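You operate a simulated robot arm through the tools that you are given. There is no shell and no other tool.

You run a simulated two-armed robot. Do the job below in one go: nothing can be reset, and whatever is moved stays where it is left.

JOB
Tip the old leaves into the black bowl and pour the cold tea after them.
Fine: rest the strainer on the black saucer meanwhile; teapot back where it stood, strainer back in it; spill nothing. Set down upright: steel strainer.

The check looks at the end state, three seconds after you hand in, the way a careful person would. Anything else that was tipped, shoved, dropped, spilled or broken makes it a failure.

ROBOT AND FRAMES
Two 7-joint arms with fingered hands on one trunk that stands fixed in place. Base frame: the origin is at the foot of the trunk, x ahead of it, y to its left, z up; the work surface is at about z = 0.8. Lengths are in m, angles in degrees, forces in N, time in s.
The left shoulder is at [0.021, 0.208, 1.403], the right one opposite. Each reaches about 1.152 m from its shoulder. Payload 5 kg a hand.
The tool frame of a hand sits at the grasp point between the pads (the TCP): z along the fingers, y along the line on which they close. The tips reach 0.048 m beyond it. The gripper opens to 0.16 m; its body begins 0.056 m behind the TCP. The gripper is a hand of 4 fingers: y runs from the thumb to the fingers, the wrist lies at [-0.026, -0.142, -0.252] in the tool frame, and closing takes about 1.5 s.
Orientation is that of the tool frame in the base frame, as a unit quaternion [x, y, z, w]. With the fingers straight down and the wrist toward the robot, the tool's x, y and z point along [0, 1, 0], [1, 0, 0] and [0, 0, -1] of the base frame.

CONTROLS
- The arms move only by the tool send_rows. It takes "left_rows", "right_rows" or both (then of equal length, played together; a hand with none holds still); each is a list of rows, each a list of 6 numbers: the shift along the tool's x, y, z in mm, then the turn, a rotation vector about the tool's x, y, z in degrees. In form: [[tx, ty, tz, wx, wy, wz], ...]. A call has 1 to 20 rows; each row shifts and turns the commanded pose from where the row before left it, along the tool's axes as they then stand. "left_hand" and "right_hand" are, for a hand that has rows, the closure in counts, from 0 (fully open) to 255 (shut), set as the call begins (left out, the last holds). Each row takes 0.2 s and may step no farther than 0.05 m and 8.6 degrees from the row before; otherwise, or with a gripper value out of range, the whole call is refused. A pose out of reach is approached as far as the arm can. The call stops where the force on the tool passes 90 N (or 10 N more than at its start, if that is more) or the arm is blocked; 0.2 s more then pass. The fingers move at their own pace (about 0.108 m/s each) and stop on an object; they squeeze with about 23 N. The grip force told is the motor's: it shows also when the fingers shut on nothing. Time passes only in rows, and 0.2 s behind the last, so rows that do not move let the fingers close. It gives the time, the measured TCP pose, the force on the tool (base axes), the opening and the grip force at its end, in the units of the frame above (readings bear some noise), with the torque about the TCP (base axes, N m) and any sound that the robot's microphone picked up.
- Cameras (640 x 400 px; columns grow to the right, rows downward): "scene" is now at [0.1023, -0.0327, 1.5839]; the picture's right is [-0.24, -0.97, 0.00], its down [-0.65, 0.16, -0.75] and it looks along [0.73, -0.18, -0.66] (base axes); focal length 324 px, centre (320, 200). "left" rides on the left gripper at [-0.087, -0.133, -0.189] in its tool frame; the picture's right is [-0.83, -0.26, 0.49], its down [0.51, -0.71, 0.49] and it looks along [0.22, 0.66, 0.72] (tool axes); focal length 238 px, centre (320, 200). "right" rides on the right gripper at [0.087, -0.133, -0.189] in its tool frame; the picture's right is [-0.83, 0.26, -0.49], its down [-0.51, -0.71, 0.49] and it looks along [-0.22, 0.66, 0.72] (tool axes); focal length 238 px, centre (320, 200).
- grab_frame(camera): a new picture of that camera. The clock stands still meanwhile.
- move_column(by): moves the trunk up (or, below 0, down) by that many m; the arms and the scene camera ride with it, the base frame stays. It gives what a move gives, with no picture.
- set_grasp(shape, hand): the hand has 4 fingers and takes this shape, open, in about a second: jaw (thumb against the fingers, like two jaws); tri (thumb and two fingers); tip (a fingertip pinch); poke (one finger out to press); point (the index stretched); flat (the hand flat); cup (the hand cupped); fist (a fist). The gripper value then closes the fingers along that shape, each until it touches; the sizes above hold for jaw. It gives what a move gives, with no picture.
- aim_head(pan, tilt): turns the head with the scene camera to pan (to the left, within 86 degrees either way) and tilt (down, from -29 to 69), counted from straight ahead of the robot. It gives what a move gives.
- measure_at(camera, pixels): for up to 12 pixels [column, row] of the newest picture of that camera ("zoom" is the newest enlarged one), the place [x, y, z] in the base frame of the surface seen there, good to about 0.002 m, but the place of the scene camera against the robot may be out by one fixed shift of up to 0.018 m in any direction. The clock stands still meanwhile.
- enlarge(camera, box): a new picture of the part [left, top, right, bottom] of that camera's present view, enlarged. The clock stands still meanwhile.
- job_done(): hands the job in; it is judged then, once.

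Unless the task says otherwise, let go and move clear before handing in.

The tools are called after "Call:" as a command line: name --argument value ..., lists and objects as JSON in quotes. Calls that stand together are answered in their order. send_rows: Moves the arms, as the interface text tells. Its arguments: {"type":"object","properties":{"left_rows":{"type":"array","items":{"type":"array","items":{"type":"number"}}},"left_hand":{"type":"number"},"right_rows":{"type":"array","items":{"type":"array","items":{"type":"number"}}},"right_hand":{"type":"number"}},"required":[]} The other tools are called the same way: move_column (by) moves the trunk up or down; set_grasp (shape, hand) gives the hand a shape; aim_head (pan, tilt) turns the head that bears the scene camera; grab_frame (camera) takes a picture; measure_at (camera, pixels) gives the place of the surface under pixels of a picture; enlarge (camera, box) takes an enlarged picture of a part of a camera's view; job_done () hands the job in.

At the start:

```text
time_s: 0.0
left_tcp_pos: [0.7669, 0.1898, 1.1412]
left_ee_rot: [0.708, 0.706, 0.0, 0.0]
left_contact_force: [-0.5, 0.2, -0.4]
left_wrist_torque: [0.02, -0.02, 0.02]
left_width: 0.1595
left_grip_force: 0.1
left_shape: jaw
right_tcp_pos: [0.5429, -0.4709, 1.2276]
right_ee_rot: [0.708, 0.706, 0.0, -0.001]
right_contact_force: [0.5, -0.6, 0.3]
right_wrist_torque: [-0.02, 0.02, 0.0]
right_width: 0.1596
right_grip_force: 0.1
right_shape: jaw
trunk travel left (down, up): [-0.404, 0.286]
head pan, tilt (commanded): [-13.7, 41.6]
```

scene: 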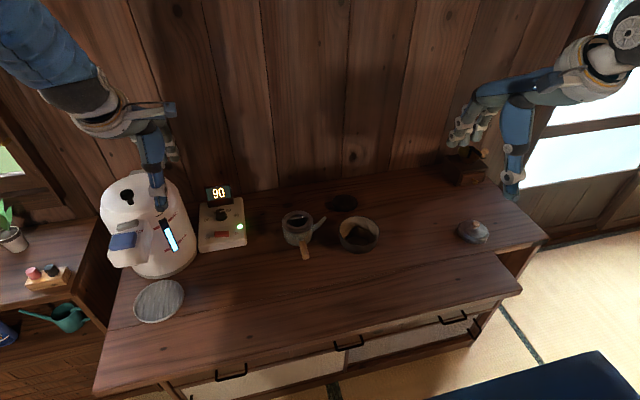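
right: 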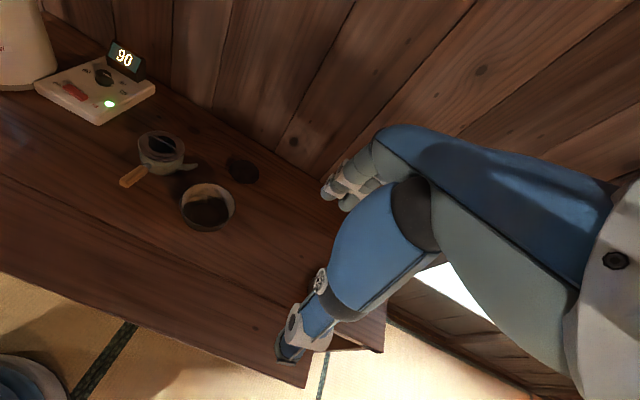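
left: 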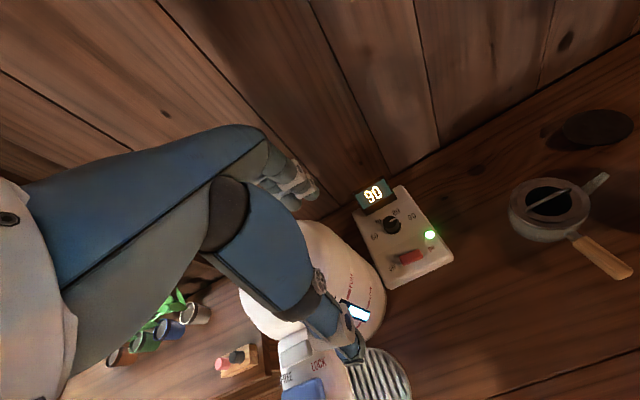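

The scene shows a teapot with a side handle near (300,235), a bowl near (360,233), and a dark disc (the saucer?) near (343,203). I'll enlarge these to see them well.

Call:
enlarge --camera "scene" --box '[260, 180, 400, 268]'

Call:
enlarge --camera "left" --box '[480, 90, 640, 290]'

Call:
enlarge --camera "right" --box '[100, 110, 280, 240]'

```text
4.55 times, centred on (330, 224) of scene
```

zoom: 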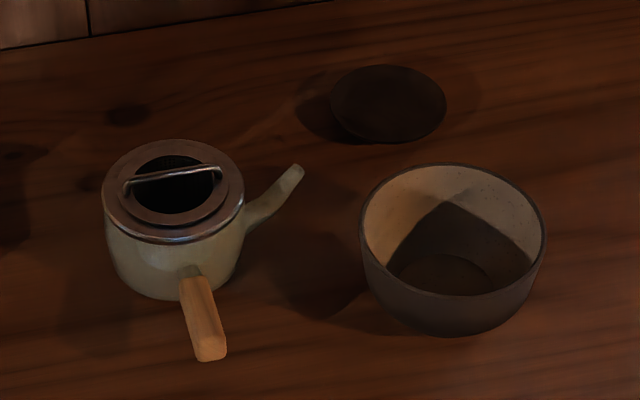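

```text
2.00 times, centred on (560, 190) of left
```

zoom: 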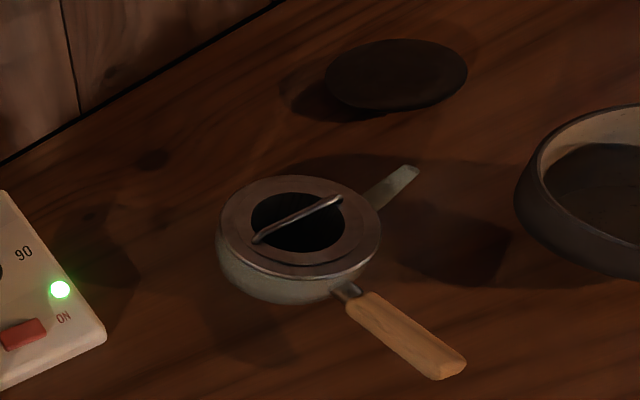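

```text
3.08 times, centred on (190, 175) of right
```

zoom: 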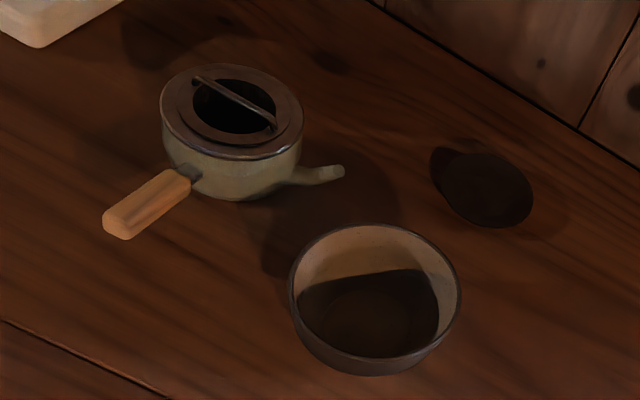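

The zooms show the strainer in the teapot with an arched bail across it, the teapot's wooden handle pointing toward the robot, the spout pointing right, the bowl, and the saucer. I'll measure key points with the hand cameras.

Call:
measure_at --camera "zoom" --pixels '[[195, 80], [275, 127], [236, 100], [170, 115], [290, 140], [110, 215], [185, 180], [340, 170], [300, 275], [455, 275], [375, 228], [375, 355]]'

Call:
measure_at --camera "left" --pixels '[[606, 175], [545, 209], [572, 193], [512, 206], [565, 222], [580, 238], [620, 265], [625, 272], [598, 127], [565, 127], [632, 127], [600, 112]]'

```text
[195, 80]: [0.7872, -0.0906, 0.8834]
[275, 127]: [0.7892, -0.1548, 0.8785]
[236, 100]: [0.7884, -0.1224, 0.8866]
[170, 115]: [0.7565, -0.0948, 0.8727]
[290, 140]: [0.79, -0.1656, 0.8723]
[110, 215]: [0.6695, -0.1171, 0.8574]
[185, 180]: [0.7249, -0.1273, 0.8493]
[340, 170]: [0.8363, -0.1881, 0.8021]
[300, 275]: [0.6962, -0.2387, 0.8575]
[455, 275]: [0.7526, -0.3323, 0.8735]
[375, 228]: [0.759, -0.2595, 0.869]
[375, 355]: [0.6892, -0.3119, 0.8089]
```

```text
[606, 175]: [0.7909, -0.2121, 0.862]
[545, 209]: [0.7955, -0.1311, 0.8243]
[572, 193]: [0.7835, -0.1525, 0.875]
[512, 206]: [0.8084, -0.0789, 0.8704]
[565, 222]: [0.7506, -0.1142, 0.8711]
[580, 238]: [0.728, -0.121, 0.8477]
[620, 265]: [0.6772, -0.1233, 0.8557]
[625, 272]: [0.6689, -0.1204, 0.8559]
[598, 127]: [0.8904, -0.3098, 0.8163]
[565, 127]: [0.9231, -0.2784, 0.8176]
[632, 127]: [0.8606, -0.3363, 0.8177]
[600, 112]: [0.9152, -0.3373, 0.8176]
```

The right camera puts the bail at about (0.788, -0.123, 0.886), running along y. The bowl rim is at z≈0.87, centred near (0.72, -0.285), and the saucer is at (0.89, -0.31, 0.817). I'll look at the hand shapes before choosing a grasp.

Call:
set_grasp --hand "right" --shape "tip"

Call:
aim_head --pan -25 --tilt 35

Call:
grab_frame --camera "scene"

Call:
grab_frame --camera "right"

```text
time_s: 0.9
left_tcp_pos: [0.7668, 0.1893, 1.1413]
left_ee_rot: [0.707, 0.707, 0.0, 0.0]
left_contact_force: [-0.2, -0.1, 0.2]
left_wrist_torque: [0.0, -0.01, 0.04]
left_width: 0.1598
left_grip_force: 0.1
left_shape: jaw
right_tcp_pos: [0.5434, -0.4701, 1.2281]
right_ee_rot: [0.708, 0.707, -0.001, 0.0]
right_contact_force: [-0.7, 1.2, -0.4]
right_wrist_torque: [0.0, 0.02, -0.03]
right_width: 0.1596
right_grip_force: 0.0
right_shape: tip
trunk travel left (down, up): [-0.404, 0.286]
head pan, tilt (commanded): [-13.7, 41.6]
```

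```text
time_s: 1.6
left_tcp_pos: [0.7667, 0.189, 1.1413]
left_ee_rot: [0.707, 0.707, 0.0, 0.001]
left_contact_force: [-0.8, 0.0, 1.1]
left_wrist_torque: [0.03, -0.04, -0.02]
left_width: 0.1595
left_grip_force: 0.1
left_shape: jaw
right_tcp_pos: [0.5417, -0.4698, 1.2277]
right_ee_rot: [0.708, 0.706, 0.0, 0.0]
right_contact_force: [-0.1, -0.2, -0.6]
right_wrist_torque: [0.01, -0.04, 0.0]
right_width: 0.1598
right_grip_force: 0.0
right_shape: tip
trunk travel left (down, up): [-0.404, 0.286]
head pan, tilt (commanded): [-25.0, 35.0]
```

```text
taken
```

scene: 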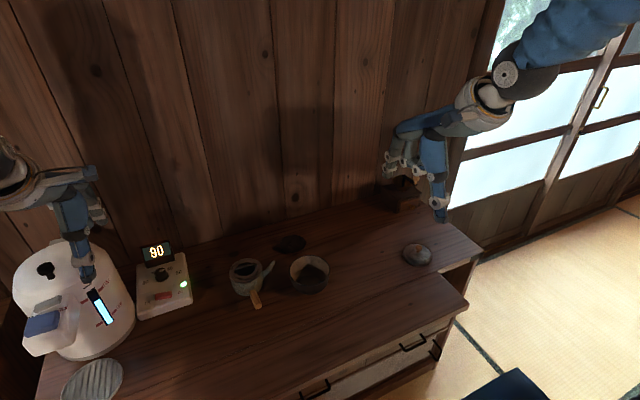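

```text
taken
```

right: 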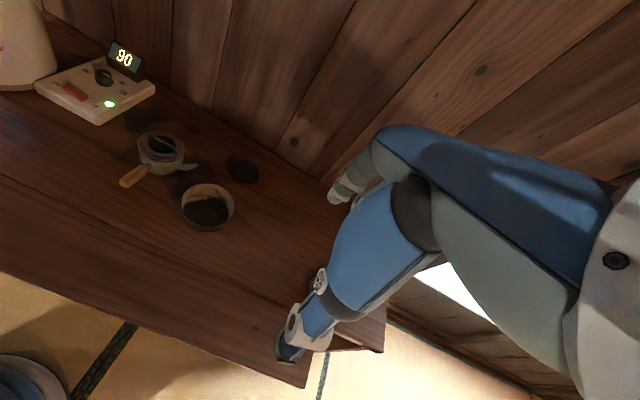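

The hand's fingers are up at about (420,170) in the scene. I'll close the tip pinch in the air and enlarge it.

Call:
enlarge --camera "scene" --box '[360, 60, 540, 240]'

Call:
send_rows --right_rows '[[0, 0, 0, 0, 0, 0], [0, 0, 0, 0, 0, 0], [0, 0, 0, 0, 0, 0], [0, 0, 0, 0, 0, 0], [0, 0, 0, 0, 0, 0], [0, 0, 0, 0, 0, 0], [0, 0, 0, 0, 0, 0], [0, 0, 0, 0, 0, 0]]' --right_hand 255

Call:
enlarge --camera "scene" --box '[360, 60, 540, 240]'

Call:
enlarge --camera "right" --box '[240, 100, 440, 360]'

```text
2.22 times, centred on (450, 150) of scene
```

zoom: 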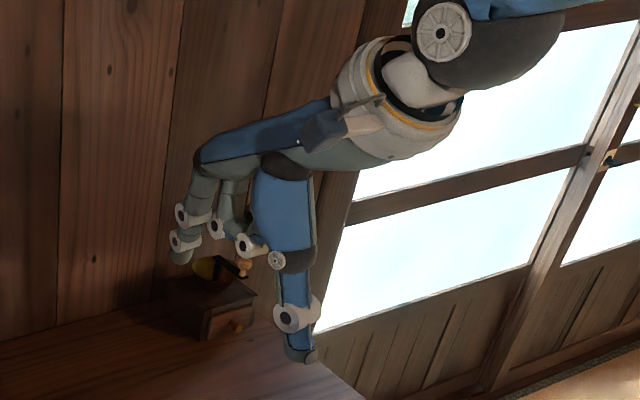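

```text
time_s: 3.4
left_tcp_pos: [0.7679, 0.1886, 1.1421]
left_ee_rot: [0.707, 0.707, -0.001, -0.001]
left_contact_force: [0.7, 0.4, 0.1]
left_wrist_torque: [0.01, 0.0, 0.01]
left_width: 0.1598
left_grip_force: 0.1
left_shape: jaw
right_tcp_pos: [0.5431, -0.4697, 1.2268]
right_ee_rot: [0.708, 0.707, -0.001, 0.0]
right_contact_force: [0.0, 0.0, -0.5]
right_wrist_torque: [0.01, 0.01, 0.0]
right_width: 0.0001
right_grip_force: 22.8
right_shape: tip
trunk travel left (down, up): [-0.404, 0.286]
head pan, tilt (commanded): [-25.0, 35.0]
```

```text
2.22 times, centred on (450, 150) of scene
```

zoom: 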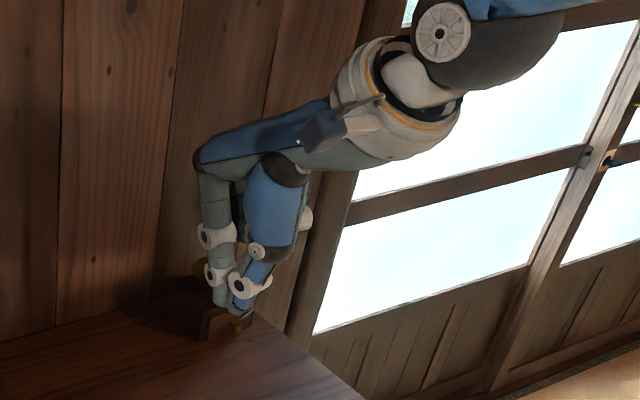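

```text
1.54 times, centred on (340, 230) of right
```

zoom: 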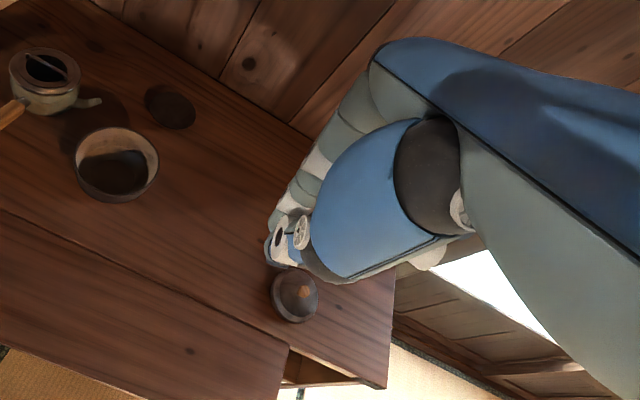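

Closed in tip shape, the thumb and index meet near (240,310) in the scene zoom and (272,262) in the right zoom. I'll measure where the tips lie relative to the TCP.

Call:
measure_at --camera "zoom" --pixels '[[268, 258], [272, 266], [280, 264], [278, 240], [300, 232], [310, 205], [270, 225], [345, 275], [440, 130], [300, 262]]'

Call:
enlarge --camera "scene" --box '[400, 100, 480, 160]'

```text
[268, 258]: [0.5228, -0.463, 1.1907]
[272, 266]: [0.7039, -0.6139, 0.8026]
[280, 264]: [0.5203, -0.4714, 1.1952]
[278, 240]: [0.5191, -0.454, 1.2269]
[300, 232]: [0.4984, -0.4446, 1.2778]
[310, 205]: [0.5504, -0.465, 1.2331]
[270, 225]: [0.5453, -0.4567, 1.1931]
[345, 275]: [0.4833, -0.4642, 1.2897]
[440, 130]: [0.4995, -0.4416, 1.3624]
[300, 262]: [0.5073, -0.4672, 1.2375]
```

```text
6.67 times, centred on (440, 130) of scene
```

zoom: 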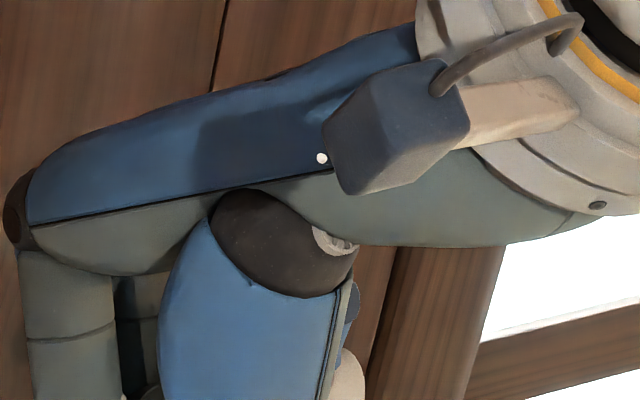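

The tips reach about 0.04 m below the TCP. I'll zoom properly on the fingertips at scene (414,200).

Call:
enlarge --camera "scene" --box '[382, 160, 462, 210]'

Call:
grab_frame --camera "left"

```text
8.00 times, centred on (422, 185) of scene
```

zoom: 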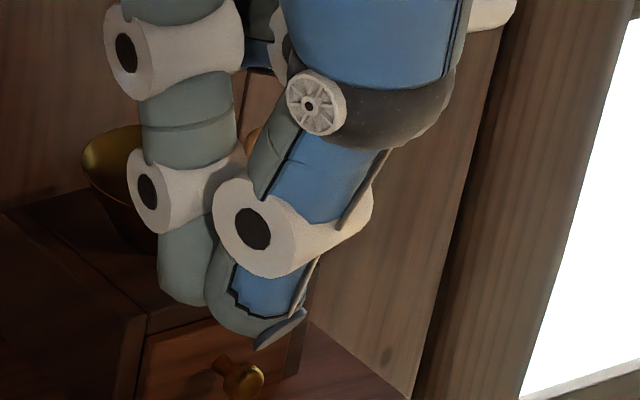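

```text
taken
```

left: 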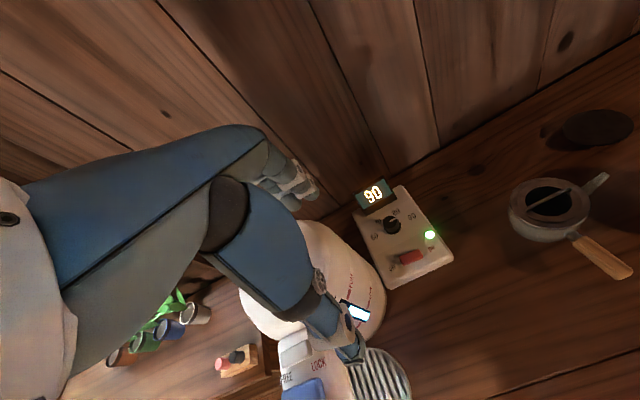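

Tip pinch uses only the thumb and index. I'll check "tri" closed in air, since it would hold the bail more steadily against swivelling.

Call:
set_grasp --hand "right" --shape "tri"

Call:
enlarge --camera "scene" --box '[360, 130, 480, 205]'

Call:
send_rows --right_rows '[[0, 0, 0, 0, 0, 0], [0, 0, 0, 0, 0, 0], [0, 0, 0, 0, 0, 0], [0, 0, 0, 0, 0, 0], [0, 0, 0, 0, 0, 0], [0, 0, 0, 0, 0, 0], [0, 0, 0, 0, 0, 0], [0, 0, 0, 0, 0, 0]]' --right_hand 255

Call:
enlarge --camera "scene" --box '[360, 130, 480, 205]'

Call:
enlarge --camera "right" --box '[240, 100, 440, 360]'

```text
time_s: 4.3
left_tcp_pos: [0.7679, 0.1875, 1.1417]
left_ee_rot: [0.707, 0.707, -0.001, 0.001]
left_contact_force: [-0.2, 0.2, 1.0]
left_wrist_torque: [0.0, 0.01, 0.01]
left_width: 0.1596
left_grip_force: 0.1
left_shape: jaw
right_tcp_pos: [0.5423, -0.4688, 1.2275]
right_ee_rot: [0.708, 0.706, 0.0, 0.0]
right_contact_force: [0.5, 0.0, -0.1]
right_wrist_torque: [-0.01, 0.01, 0.0]
right_width: 0.1593
right_grip_force: 0.0
right_shape: tri
trunk travel left (down, up): [-0.404, 0.286]
head pan, tilt (commanded): [-25.0, 35.0]
```

```text
5.33 times, centred on (420, 168) of scene
```

zoom: 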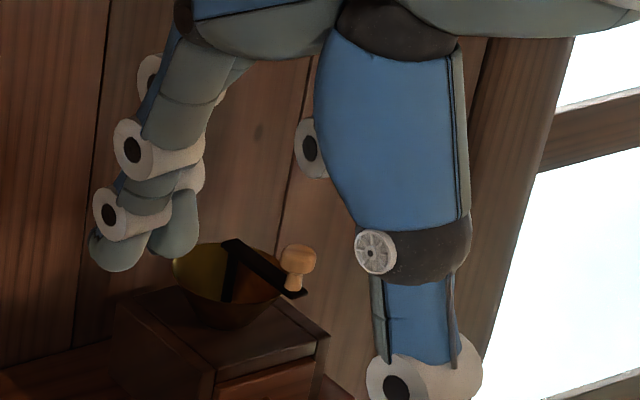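

```text
time_s: 6.1
left_tcp_pos: [0.7678, 0.189, 1.1424]
left_ee_rot: [0.708, 0.707, 0.0, -0.001]
left_contact_force: [0.0, 0.1, -0.2]
left_wrist_torque: [-0.03, 0.0, -0.02]
left_width: 0.1595
left_grip_force: 0.0
left_shape: jaw
right_tcp_pos: [0.5425, -0.4704, 1.2273]
right_ee_rot: [0.707, 0.707, 0.0, 0.0]
right_contact_force: [0.1, 0.5, -0.5]
right_wrist_torque: [0.0, 0.04, 0.01]
right_width: 0.0
right_grip_force: 22.8
right_shape: tri
trunk travel left (down, up): [-0.404, 0.286]
head pan, tilt (commanded): [-25.0, 35.0]
```

```text
5.33 times, centred on (420, 168) of scene
```

zoom: 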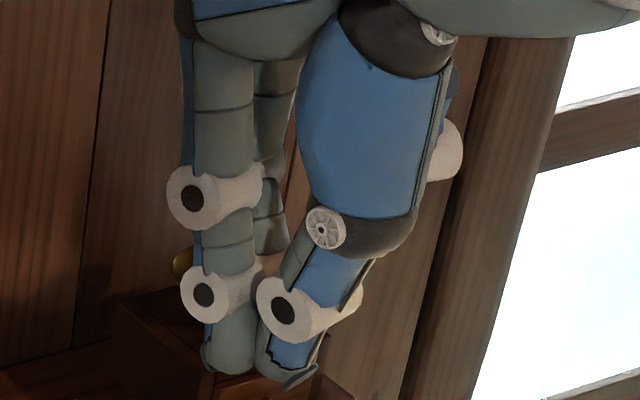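

```text
1.54 times, centred on (340, 230) of right
```

zoom: 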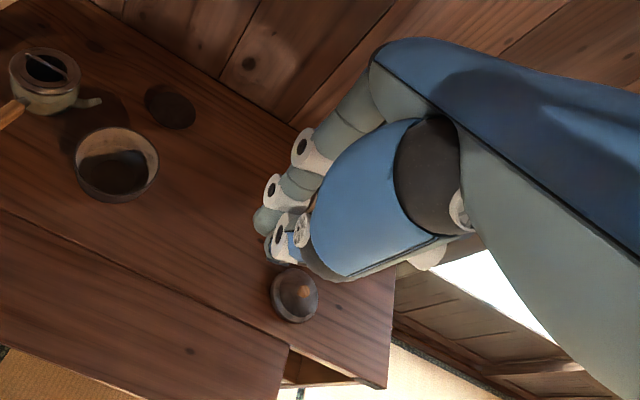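

Tri brings the thumb against two fingers neatly, so it suits the bail. I'll half-open the hand and bring it toward the pot for a close look, stopping short and high.

Call:
send_rows --right_rows '[[34.7, 24.5, 15, 0, 0, 0], [34.7, 24.5, 15, 0, 0, 0], [34.7, 24.5, 15, 0, 0, 0], [34.7, 24.5, 15, 0, 0, 0], [34.7, 24.5, 15, 0, 0, 0], [34.7, 24.5, 15, 0, 0, 0], [34.7, 24.5, 15, 0, 0, 0], [34.7, 24.5, 15, 0, 0, 0]]' --right_hand 130

Call:
grab_frame --camera "right"

Call:
grab_frame --camera "scene"

```text
time_s: 7.9
left_tcp_pos: [0.7684, 0.1897, 1.1403]
left_ee_rot: [0.707, 0.707, -0.002, 0.0]
left_contact_force: [1.1, 0.3, -0.8]
left_wrist_torque: [-0.07, 0.04, -0.02]
left_width: 0.1597
left_grip_force: 0.1
left_shape: jaw
right_tcp_pos: [0.7415, -0.1903, 1.1091]
right_ee_rot: [0.708, 0.706, -0.001, 0.0]
right_contact_force: [0.4, -0.6, -0.4]
right_wrist_torque: [0.02, 0.1, -0.01]
right_width: 0.0783
right_grip_force: 0.0
right_shape: tri
trunk travel left (down, up): [-0.404, 0.286]
head pan, tilt (commanded): [-25.0, 35.0]
```

```text
taken
```

right: 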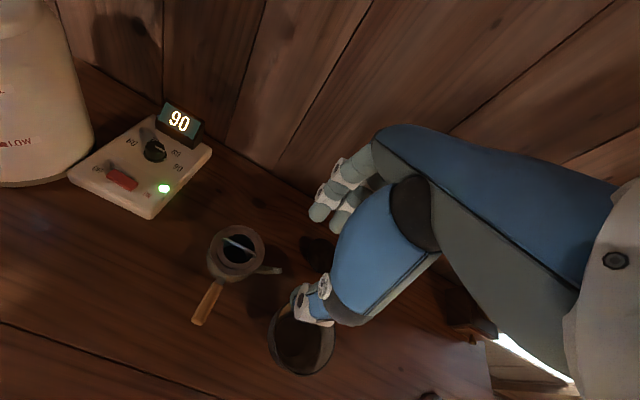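

```text
taken
```

scene: 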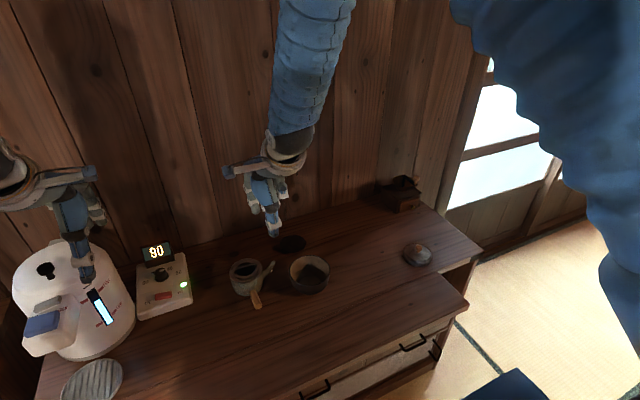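

The pot is now clear in the right view at (235,255). I'll zoom in on it and measure the bail precisely.

Call:
enlarge --camera "right" --box '[180, 215, 300, 335]'

```text
3.33 times, centred on (240, 275) of right
```

zoom: 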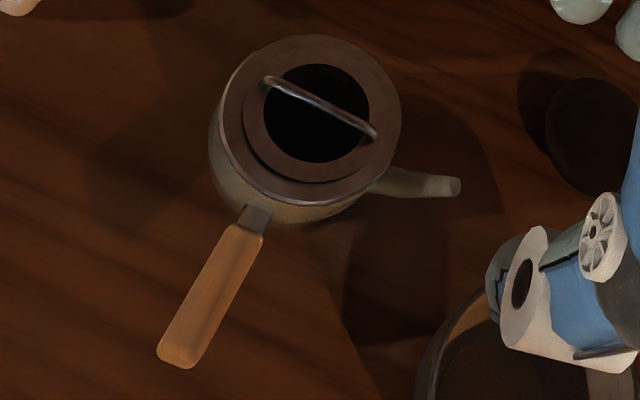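

Call:
measure_at --camera "zoom" --pixels '[[267, 80], [290, 89], [320, 104], [350, 121], [374, 135], [245, 120], [380, 160], [255, 165], [313, 48], [300, 188], [228, 150], [396, 110]]'

Call:
measure_at --camera "right" --pixels '[[254, 274], [248, 285], [230, 285], [216, 296], [200, 316], [192, 320], [276, 269], [270, 345], [333, 345], [300, 375], [290, 318], [318, 250]]'

```text
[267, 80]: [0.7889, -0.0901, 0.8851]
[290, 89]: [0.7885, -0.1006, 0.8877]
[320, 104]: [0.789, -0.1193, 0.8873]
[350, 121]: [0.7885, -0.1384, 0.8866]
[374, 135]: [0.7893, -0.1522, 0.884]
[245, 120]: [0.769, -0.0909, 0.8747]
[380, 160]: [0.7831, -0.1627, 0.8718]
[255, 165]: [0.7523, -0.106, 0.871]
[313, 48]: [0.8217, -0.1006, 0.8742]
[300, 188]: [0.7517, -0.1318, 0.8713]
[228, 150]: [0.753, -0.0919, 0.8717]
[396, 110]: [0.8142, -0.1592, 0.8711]
```

```text
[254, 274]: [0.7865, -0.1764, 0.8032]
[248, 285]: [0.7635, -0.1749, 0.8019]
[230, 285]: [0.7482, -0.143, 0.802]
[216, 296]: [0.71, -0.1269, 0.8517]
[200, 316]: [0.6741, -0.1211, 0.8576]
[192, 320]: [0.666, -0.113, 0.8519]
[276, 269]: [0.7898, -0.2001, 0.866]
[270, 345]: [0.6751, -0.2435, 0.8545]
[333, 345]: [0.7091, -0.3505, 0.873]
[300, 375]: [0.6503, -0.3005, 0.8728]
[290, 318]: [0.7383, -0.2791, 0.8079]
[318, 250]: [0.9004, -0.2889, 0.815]
```

The bail bar is at x=0.789, y from -0.088 to -0.155, with its top at z=0.8875; the flange under it is at 0.8745. The bowl centre is about (0.710, -0.290) with a rim radius of 0.06. I'll go above the bail.

Call:
send_rows --right_rows '[[17.3, 11.9, 27.2, 0, 0, 0], [17.3, 11.9, 27.2, 0, 0, 0], [17.3, 11.9, 27.2, 0, 0, 0], [17.3, 11.9, 27.2, 0, 0, 0], [0, 0, 0, 0, 0, 0], [0, 0, 0, 0, 0, 0]]' --right_hand 150

Call:
grab_frame --camera "right"

Call:
aim_head --pan -11 --tilt 41

Call:
enlarge --camera "scene" --box '[250, 140, 390, 240]'

Call:
grab_frame --camera "left"

```text
time_s: 9.3
left_tcp_pos: [0.768, 0.1899, 1.1415]
left_ee_rot: [0.707, 0.707, -0.001, 0.0]
left_contact_force: [0.0, 1.2, -0.3]
left_wrist_torque: [-0.08, -0.02, -0.01]
left_width: 0.1597
left_grip_force: 0.0
left_shape: jaw
right_tcp_pos: [0.7884, -0.1214, 0.9971]
right_ee_rot: [0.707, 0.707, -0.002, 0.0]
right_contact_force: [-0.3, -0.4, 0.0]
right_wrist_torque: [-0.03, 0.05, 0.0]
right_width: 0.0665
right_grip_force: 0.1
right_shape: tri
trunk travel left (down, up): [-0.404, 0.286]
head pan, tilt (commanded): [-25.0, 35.0]
```

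```text
taken
```

right: 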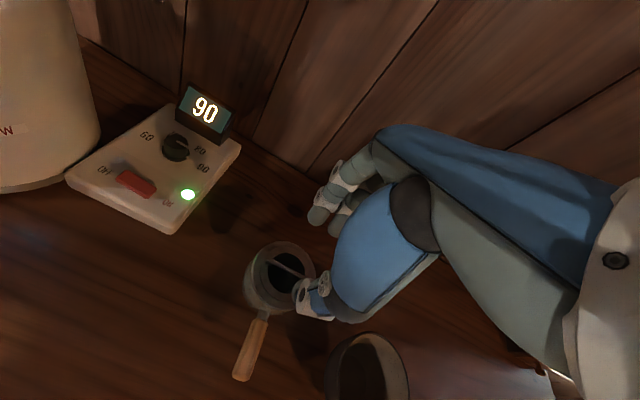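

```text
time_s: 10.1
left_tcp_pos: [0.7663, 0.189, 1.1423]
left_ee_rot: [0.707, 0.707, 0.0, 0.001]
left_contact_force: [0.0, 0.1, 1.0]
left_wrist_torque: [0.01, -0.01, -0.01]
left_width: 0.1593
left_grip_force: 0.1
left_shape: jaw
right_tcp_pos: [0.7881, -0.1211, 0.9973]
right_ee_rot: [0.708, 0.707, 0.0, 0.0]
right_contact_force: [0.5, 0.5, -0.4]
right_wrist_torque: [0.01, 0.01, 0.03]
right_width: 0.066
right_grip_force: 0.0
right_shape: tri
trunk travel left (down, up): [-0.404, 0.286]
head pan, tilt (commanded): [-11.0, 41.0]
```

```text
4.00 times, centred on (320, 190) of scene
```

zoom: 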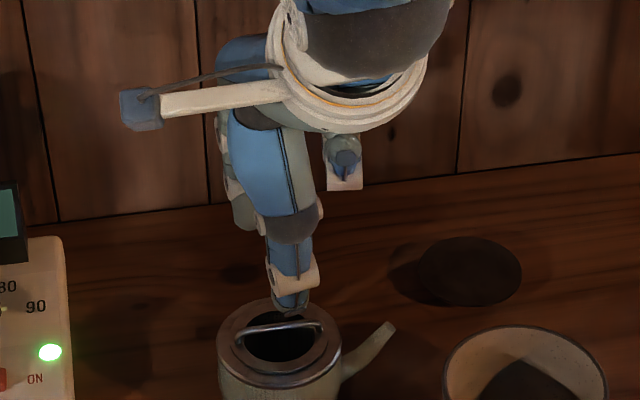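

```text
taken
```

left: 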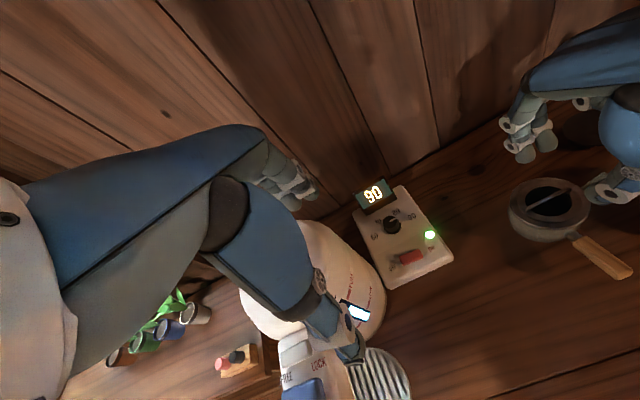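

The right hand is directly above the bail with tips around z 0.95. I'll lower to TCP z≈0.94 and check the alignment with the left camera.

Call:
send_rows --right_rows '[[0, 1, 19, 0, 0, 0], [0, 0, 19, 0, 0, 0], [0, 0, 19, 0, 0, 0], [0, 0, 0, 0, 0, 0]]'

Call:
enlarge --camera "left" --box '[480, 90, 640, 250]'

Call:
enlarge --camera "scene" --box '[275, 190, 365, 250]'

Call:
enlarge --camera "right" --box '[230, 160, 390, 340]'

```text
time_s: 11.1
left_tcp_pos: [0.766, 0.1895, 1.1414]
left_ee_rot: [0.708, 0.706, 0.0, 0.0]
left_contact_force: [-0.1, -0.1, 0.5]
left_wrist_torque: [0.04, -0.03, -0.01]
left_width: 0.1595
left_grip_force: 0.1
left_shape: jaw
right_tcp_pos: [0.7874, -0.122, 0.9426]
right_ee_rot: [0.708, 0.706, -0.001, 0.001]
right_contact_force: [0.0, 0.2, -0.3]
right_wrist_torque: [0.0, -0.03, -0.01]
right_width: 0.0665
right_grip_force: 0.0
right_shape: tri
trunk travel left (down, up): [-0.404, 0.286]
head pan, tilt (commanded): [-11.0, 41.0]
```

```text
2.50 times, centred on (560, 170) of left
```

zoom: 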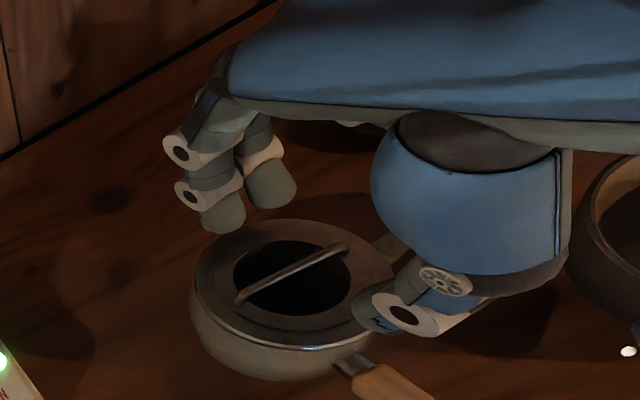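

```text
6.67 times, centred on (320, 220) of scene
```

zoom: 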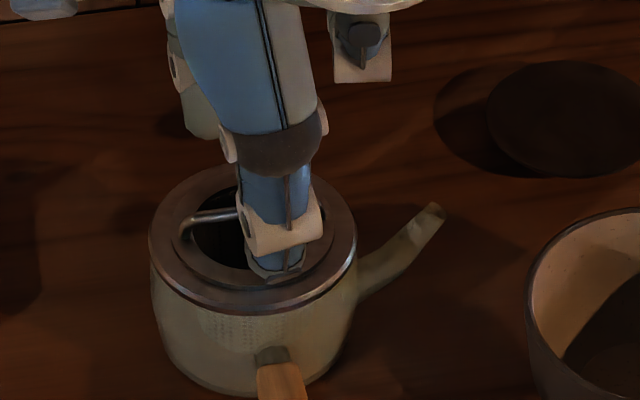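

```text
2.22 times, centred on (310, 250) of right
```

zoom: 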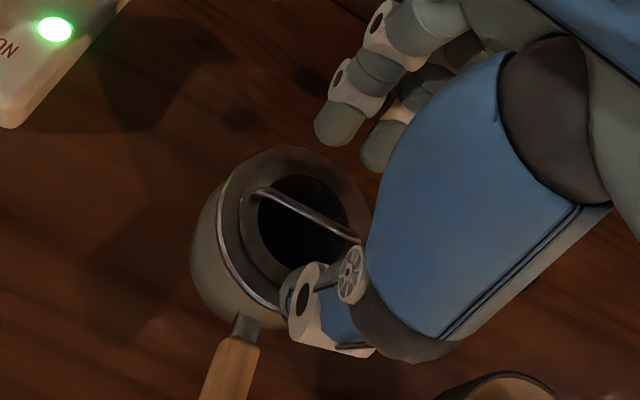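

In the right zoom, the index tip is at (330,140), the middle tip at (378,165), and the thumb tip at (290,310). I'll measure their places.

Call:
measure_at --camera "zoom" --pixels '[[325, 142], [335, 130], [372, 168], [285, 300], [293, 318], [285, 285], [300, 208], [330, 225], [350, 237]]'

```text
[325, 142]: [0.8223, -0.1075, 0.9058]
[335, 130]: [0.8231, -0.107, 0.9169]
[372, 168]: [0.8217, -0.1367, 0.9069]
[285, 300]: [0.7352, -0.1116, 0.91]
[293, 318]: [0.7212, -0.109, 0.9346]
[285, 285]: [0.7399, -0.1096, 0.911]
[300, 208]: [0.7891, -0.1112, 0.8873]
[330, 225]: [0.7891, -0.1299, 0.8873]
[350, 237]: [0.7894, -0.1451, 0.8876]
```

Pad faces sit at x≈0.822 and 0.74 around the bar at 0.789, and the finger pair is centred at y≈-0.126. I'll shift 4 mm left, lower 17 mm, then close on the bar.

Call:
send_rows --right_rows '[[4, 1.5, 0, 0, 0, 0], [0, 0, 9, 0, 0, 0], [0, 0, 8.5, 0, 0, 0], [0, 0, 0, 0, 0, 0]]'

Call:
enlarge --camera "left" --box '[480, 90, 640, 250]'

```text
time_s: 12.1
left_tcp_pos: [0.7668, 0.1888, 1.1417]
left_ee_rot: [0.706, 0.708, 0.0, 0.0]
left_contact_force: [-0.2, 0.3, 0.3]
left_wrist_torque: [0.0, -0.03, 0.0]
left_width: 0.1597
left_grip_force: 0.1
left_shape: jaw
right_tcp_pos: [0.7889, -0.1177, 0.9228]
right_ee_rot: [0.708, 0.706, 0.0, 0.001]
right_contact_force: [0.1, -0.5, -1.0]
right_wrist_torque: [0.0, 0.01, 0.01]
right_width: 0.0661
right_grip_force: 0.1
right_shape: tri
trunk travel left (down, up): [-0.404, 0.286]
head pan, tilt (commanded): [-11.0, 41.0]
```

```text
2.50 times, centred on (560, 170) of left
```

zoom: 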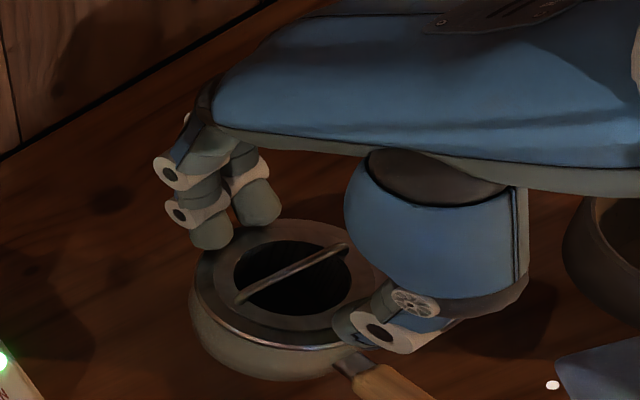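

TCP is at z 0.923, so the tips just about graze the flange level. I'll raise 2 mm and close on the bar.

Call:
send_rows --right_rows '[[0, 0, -2, 0, 0, 0], [0, 0, 0, 0, 0, 0]]'

Call:
send_rows --right_rows '[[0, 0, 0, 0, 0, 0], [0, 0, 0, 0, 0, 0], [0, 0, 0, 0, 0, 0], [0, 0, 0, 0, 0, 0], [0, 0, 0, 0, 0, 0], [0, 0, 0, 0, 0, 0]]' --right_hand 255

Call:
enlarge --camera "left" --box '[480, 90, 640, 250]'

Call:
enlarge --camera "right" --box '[230, 160, 390, 340]'

```text
time_s: 12.7
left_tcp_pos: [0.7668, 0.1896, 1.1416]
left_ee_rot: [0.707, 0.707, 0.001, 0.0]
left_contact_force: [0.1, 0.1, 0.5]
left_wrist_torque: [0.04, 0.01, 0.01]
left_width: 0.1594
left_grip_force: 0.2
left_shape: jaw
right_tcp_pos: [0.7894, -0.1194, 0.9255]
right_ee_rot: [0.708, 0.706, -0.001, 0.0]
right_contact_force: [-0.2, 0.2, 0.0]
right_wrist_torque: [-0.01, 0.0, 0.03]
right_width: 0.0663
right_grip_force: 0.1
right_shape: tri
trunk travel left (down, up): [-0.404, 0.286]
head pan, tilt (commanded): [-11.0, 41.0]
```

```text
time_s: 14.1
left_tcp_pos: [0.7672, 0.1892, 1.1419]
left_ee_rot: [0.707, 0.707, 0.0, 0.0]
left_contact_force: [0.6, -0.1, 0.4]
left_wrist_torque: [0.04, 0.01, -0.04]
left_width: 0.1595
left_grip_force: 0.1
left_shape: jaw
right_tcp_pos: [0.7898, -0.119, 0.9243]
right_ee_rot: [0.708, 0.707, 0.0, -0.001]
right_contact_force: [-1.4, 0.6, 3.9]
right_wrist_torque: [0.01, 0.05, 0.01]
right_width: 0.0001
right_grip_force: 22.8
right_shape: tri
trunk travel left (down, up): [-0.404, 0.286]
head pan, tilt (commanded): [-11.0, 41.0]
```

```text
2.50 times, centred on (560, 170) of left
```

zoom: 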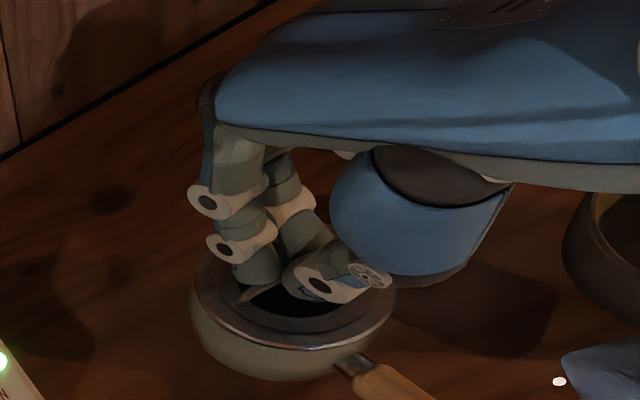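

```text
2.22 times, centred on (310, 250) of right
```

zoom: 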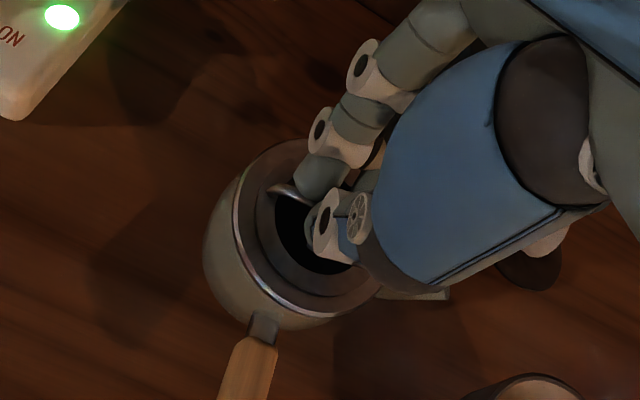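

The width reads ~0 with 3.9 N upward on the hand, so the tips may have closed on or just over the bar. I'll try a 6 mm lift and look.

Call:
send_rows --right_rows '[[0, 0, -3, 0, 0, 0], [0, 0, -3, 0, 0, 0], [0, 0, 0, 0, 0, 0]]'

Call:
enlarge --camera "left" --box '[520, 120, 620, 220]'

Call:
enlarge --camera "right" --box '[260, 200, 360, 300]'

```text
time_s: 14.9
left_tcp_pos: [0.7677, 0.1904, 1.1416]
left_ee_rot: [0.707, 0.707, 0.0, 0.0]
left_contact_force: [-0.3, -0.8, -0.1]
left_wrist_torque: [0.01, 0.02, 0.03]
left_width: 0.1595
left_grip_force: 0.0
left_shape: jaw
right_tcp_pos: [0.7893, -0.1183, 0.9332]
right_ee_rot: [0.708, 0.706, -0.001, -0.001]
right_contact_force: [-0.3, -0.2, 0.0]
right_wrist_torque: [-0.02, -0.01, 0.04]
right_width: 0.0002
right_grip_force: 22.5
right_shape: tri
trunk travel left (down, up): [-0.404, 0.286]
head pan, tilt (commanded): [-11.0, 41.0]
```

```text
4.00 times, centred on (570, 170) of left
```

zoom: 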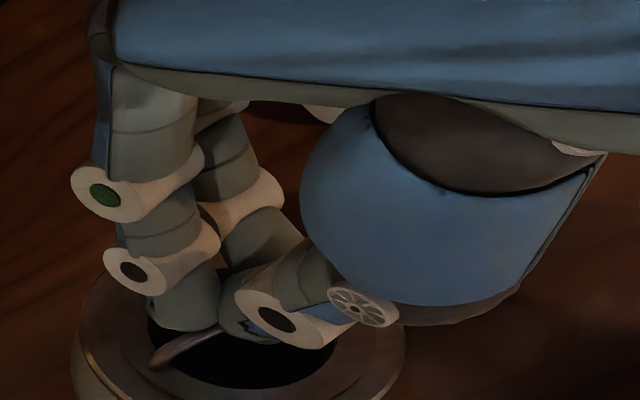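

```text
4.00 times, centred on (310, 250) of right
```

zoom: 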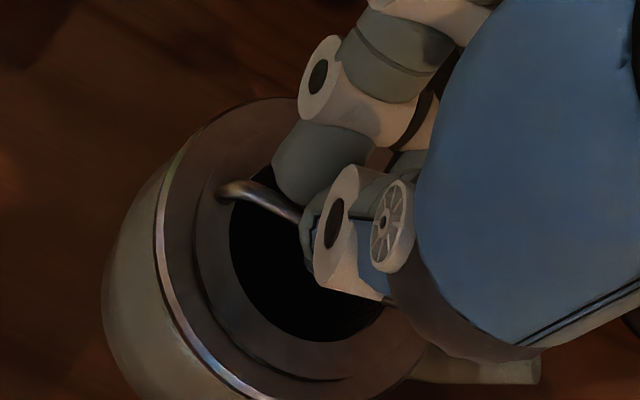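

The lift came away free (Fz≈0), so the tips slipped over the bar and closed above it. I'll raise the hand and measure how far the closed tips really reach below the TCP.

Call:
send_rows --right_rows '[[0, 0, -20, 0, 0, 0], [0, 0, -25, 0, 0, 0], [0, 0, -25, 0, 0, 0], [0, 0, 0, 0, 0, 0]]'

Call:
enlarge --camera "left" --box '[520, 100, 640, 200]'

```text
time_s: 15.9
left_tcp_pos: [0.7682, 0.1897, 1.1414]
left_ee_rot: [0.707, 0.707, -0.001, 0.0]
left_contact_force: [0.4, -0.6, -1.0]
left_wrist_torque: [0.0, 0.0, 0.0]
left_width: 0.1596
left_grip_force: 0.0
left_shape: jaw
right_tcp_pos: [0.7897, -0.1188, 1.0033]
right_ee_rot: [0.707, 0.707, 0.0, -0.001]
right_contact_force: [-0.1, 0.7, -0.8]
right_wrist_torque: [0.0, 0.01, -0.05]
right_width: 0.0
right_grip_force: 22.6
right_shape: tri
trunk travel left (down, up): [-0.404, 0.286]
head pan, tilt (commanded): [-11.0, 41.0]
```

```text
4.00 times, centred on (580, 150) of left
```

zoom: 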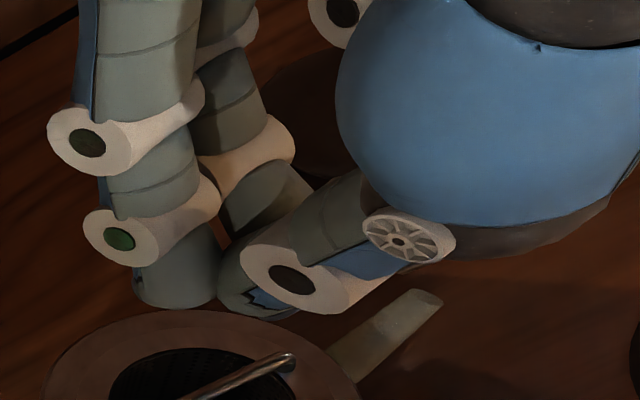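

Call:
measure_at --camera "zoom" --pixels '[[175, 300], [180, 306], [205, 298], [215, 275], [230, 300], [245, 310], [270, 314], [222, 250], [300, 310], [150, 290], [250, 215], [235, 270]]'

Call:
enlarge --camera "scene" --box '[285, 170, 355, 220]'

```text
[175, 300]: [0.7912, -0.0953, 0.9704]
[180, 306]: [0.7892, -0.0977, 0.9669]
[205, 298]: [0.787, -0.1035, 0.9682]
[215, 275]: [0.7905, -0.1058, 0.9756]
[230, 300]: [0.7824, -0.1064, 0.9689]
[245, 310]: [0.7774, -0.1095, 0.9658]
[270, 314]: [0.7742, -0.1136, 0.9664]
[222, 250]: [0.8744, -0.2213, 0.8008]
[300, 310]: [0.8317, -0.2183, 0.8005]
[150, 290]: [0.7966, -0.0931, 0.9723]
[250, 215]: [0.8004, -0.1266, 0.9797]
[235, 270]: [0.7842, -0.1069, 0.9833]
```

```text
8.00 times, centred on (320, 195) of scene
```

zoom: 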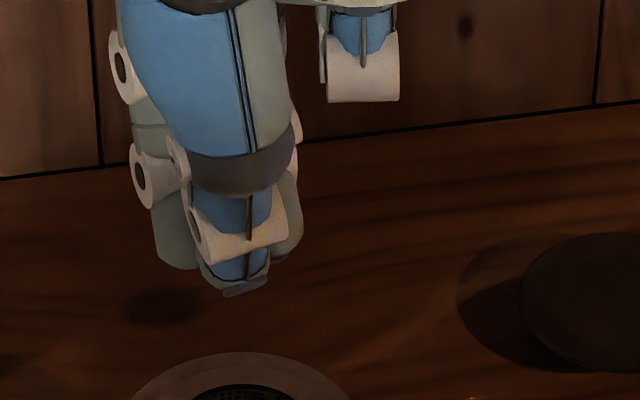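

The closed tips reach only about 0.04 m past the TCP, so at my height they shut right over the bar. I'll pitch the hand forward about 36° so the thumb can pass under the bar through the hole, with the fingers above it, and set a narrow opening.

Call:
send_rows --right_rows '[[0, 0, 0, -7.2, 0, 0], [0, 0, 0, -7.2, 0, 0], [0, 0, 0, -7.2, 0, 0], [0, 0, 0, -7.2, 0, 0], [0, 0, 0, -7.2, 0, 0], [0, 0, 0, 0, 0, 0]]' --right_hand 207

Call:
send_rows --right_rows '[[-1, -20, 7, 0, 0, 0], [-1, -20, 7, 0, 0, 0], [-0.7, -18.8, 6.8, 0, 0, 0], [0, 0, 0, 0, 0, 0]]'

Call:
enlarge --camera "left" --box '[500, 100, 640, 240]'

Call:
enlarge --camera "scene" --box '[265, 160, 375, 240]'

Call:
enlarge --camera "right" --box '[230, 140, 390, 320]'

```text
time_s: 17.3
left_tcp_pos: [0.7665, 0.1895, 1.1417]
left_ee_rot: [0.707, 0.707, 0.0, 0.0]
left_contact_force: [-0.3, -1.0, 0.3]
left_wrist_torque: [-0.02, -0.03, 0.0]
left_width: 0.1596
left_grip_force: 0.1
left_shape: jaw
right_tcp_pos: [0.7888, -0.1188, 1.0027]
right_ee_rot: [0.673, 0.672, 0.218, 0.219]
right_contact_force: [0.4, 0.5, -0.5]
right_wrist_torque: [-0.03, 0.02, 0.0]
right_width: 0.0297
right_grip_force: 0.0
right_shape: tri
trunk travel left (down, up): [-0.404, 0.286]
head pan, tilt (commanded): [-11.0, 41.0]
```

```text
time_s: 18.3
left_tcp_pos: [0.7662, 0.1885, 1.142]
left_ee_rot: [0.708, 0.706, 0.0, 0.0]
left_contact_force: [0.7, 0.5, 0.6]
left_wrist_torque: [-0.03, 0.0, 0.01]
left_width: 0.1597
left_grip_force: 0.2
left_shape: jaw
right_tcp_pos: [0.7533, -0.1226, 0.9509]
right_ee_rot: [0.673, 0.672, 0.218, 0.219]
right_contact_force: [-0.4, 0.7, -0.4]
right_wrist_torque: [-0.02, -0.02, 0.02]
right_width: 0.0297
right_grip_force: 0.2
right_shape: tri
trunk travel left (down, up): [-0.404, 0.286]
head pan, tilt (commanded): [-11.0, 41.0]
```

```text
2.86 times, centred on (570, 170) of left
```

zoom: 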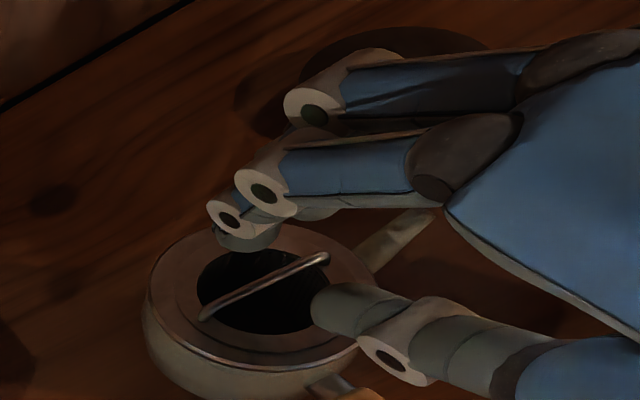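

```text
5.00 times, centred on (320, 200) of scene
```

zoom: 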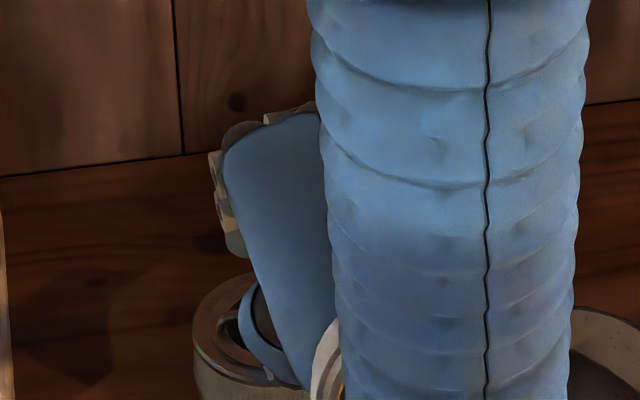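

```text
2.22 times, centred on (310, 230) of right
```

zoom: 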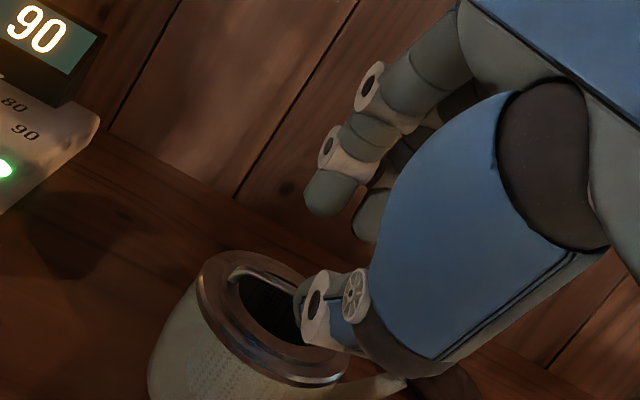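

The left view shows the thumb tip at (320,305) coming at the bar from the near side and the index tip at (245,240) beyond and above it. I'll measure the tip positions.

Call:
enlarge --camera "left" --box '[540, 140, 620, 220]'

```text
5.00 times, centred on (580, 180) of left
```

zoom: 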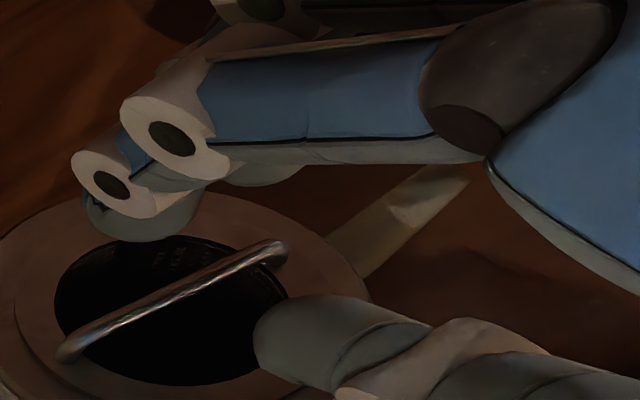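

Call:
measure_at --camera "zoom" --pixels '[[258, 340], [275, 310], [290, 300], [320, 385], [300, 345], [120, 235], [150, 238], [190, 210], [100, 215], [70, 345], [165, 295], [275, 250]]'

```text
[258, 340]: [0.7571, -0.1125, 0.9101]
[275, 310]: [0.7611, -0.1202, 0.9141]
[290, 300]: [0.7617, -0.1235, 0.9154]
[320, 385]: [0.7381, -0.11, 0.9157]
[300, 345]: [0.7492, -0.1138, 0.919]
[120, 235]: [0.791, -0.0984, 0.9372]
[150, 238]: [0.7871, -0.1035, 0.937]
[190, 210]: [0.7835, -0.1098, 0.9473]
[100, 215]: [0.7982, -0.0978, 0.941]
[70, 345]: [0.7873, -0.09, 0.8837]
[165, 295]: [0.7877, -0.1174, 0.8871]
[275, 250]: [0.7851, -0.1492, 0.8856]
```

The tips reach about 0.037 m past the TCP, with pads at ±0.015 m. I'll narrow to a 20 mm opening and advance along the finger axis to just short of the bar, then check.

Call:
send_rows --right_rows '[[0.5, -5.5, 0, 0, 0, 0], [0.5, 0, 12, 0, 0, 0], [0, 0, 12, 0, 0, 0], [0, 0, 10, 0, 0, 0], [0, 0, 0, 0, 0, 0]]' --right_hand 223

Call:
enlarge --camera "right" --box '[250, 200, 350, 300]'

Call:
enlarge --camera "left" --box '[540, 140, 620, 220]'

```text
time_s: 19.5
left_tcp_pos: [0.7667, 0.1901, 1.1422]
left_ee_rot: [0.707, 0.707, -0.001, 0.0]
left_contact_force: [0.2, 0.8, 0.2]
left_wrist_torque: [-0.01, 0.01, 0.04]
left_width: 0.1598
left_grip_force: 0.1
left_shape: jaw
right_tcp_pos: [0.7697, -0.1213, 0.9221]
right_ee_rot: [0.673, 0.672, 0.217, 0.219]
right_contact_force: [-0.5, 0.2, 5.3]
right_wrist_torque: [0.04, 0.03, 0.02]
right_width: 0.0201
right_grip_force: 0.0
right_shape: tri
trunk travel left (down, up): [-0.404, 0.286]
head pan, tilt (commanded): [-11.0, 41.0]
```

```text
4.00 times, centred on (300, 250) of right
```

zoom: 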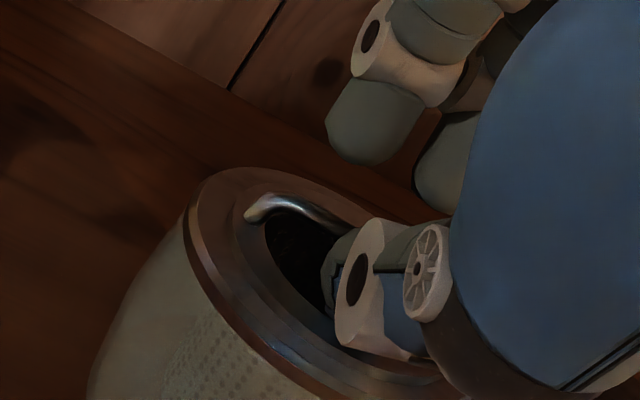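

```text
5.00 times, centred on (580, 180) of left
```

zoom: 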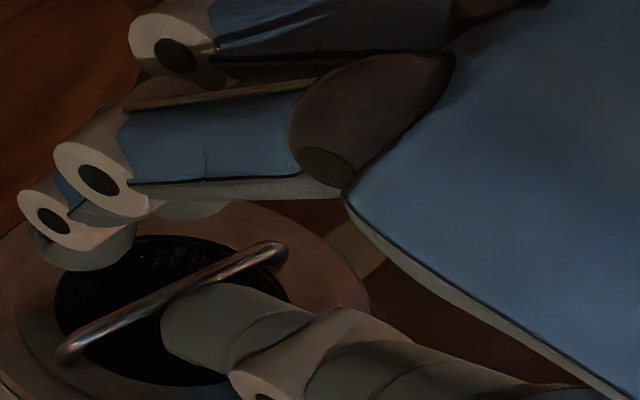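

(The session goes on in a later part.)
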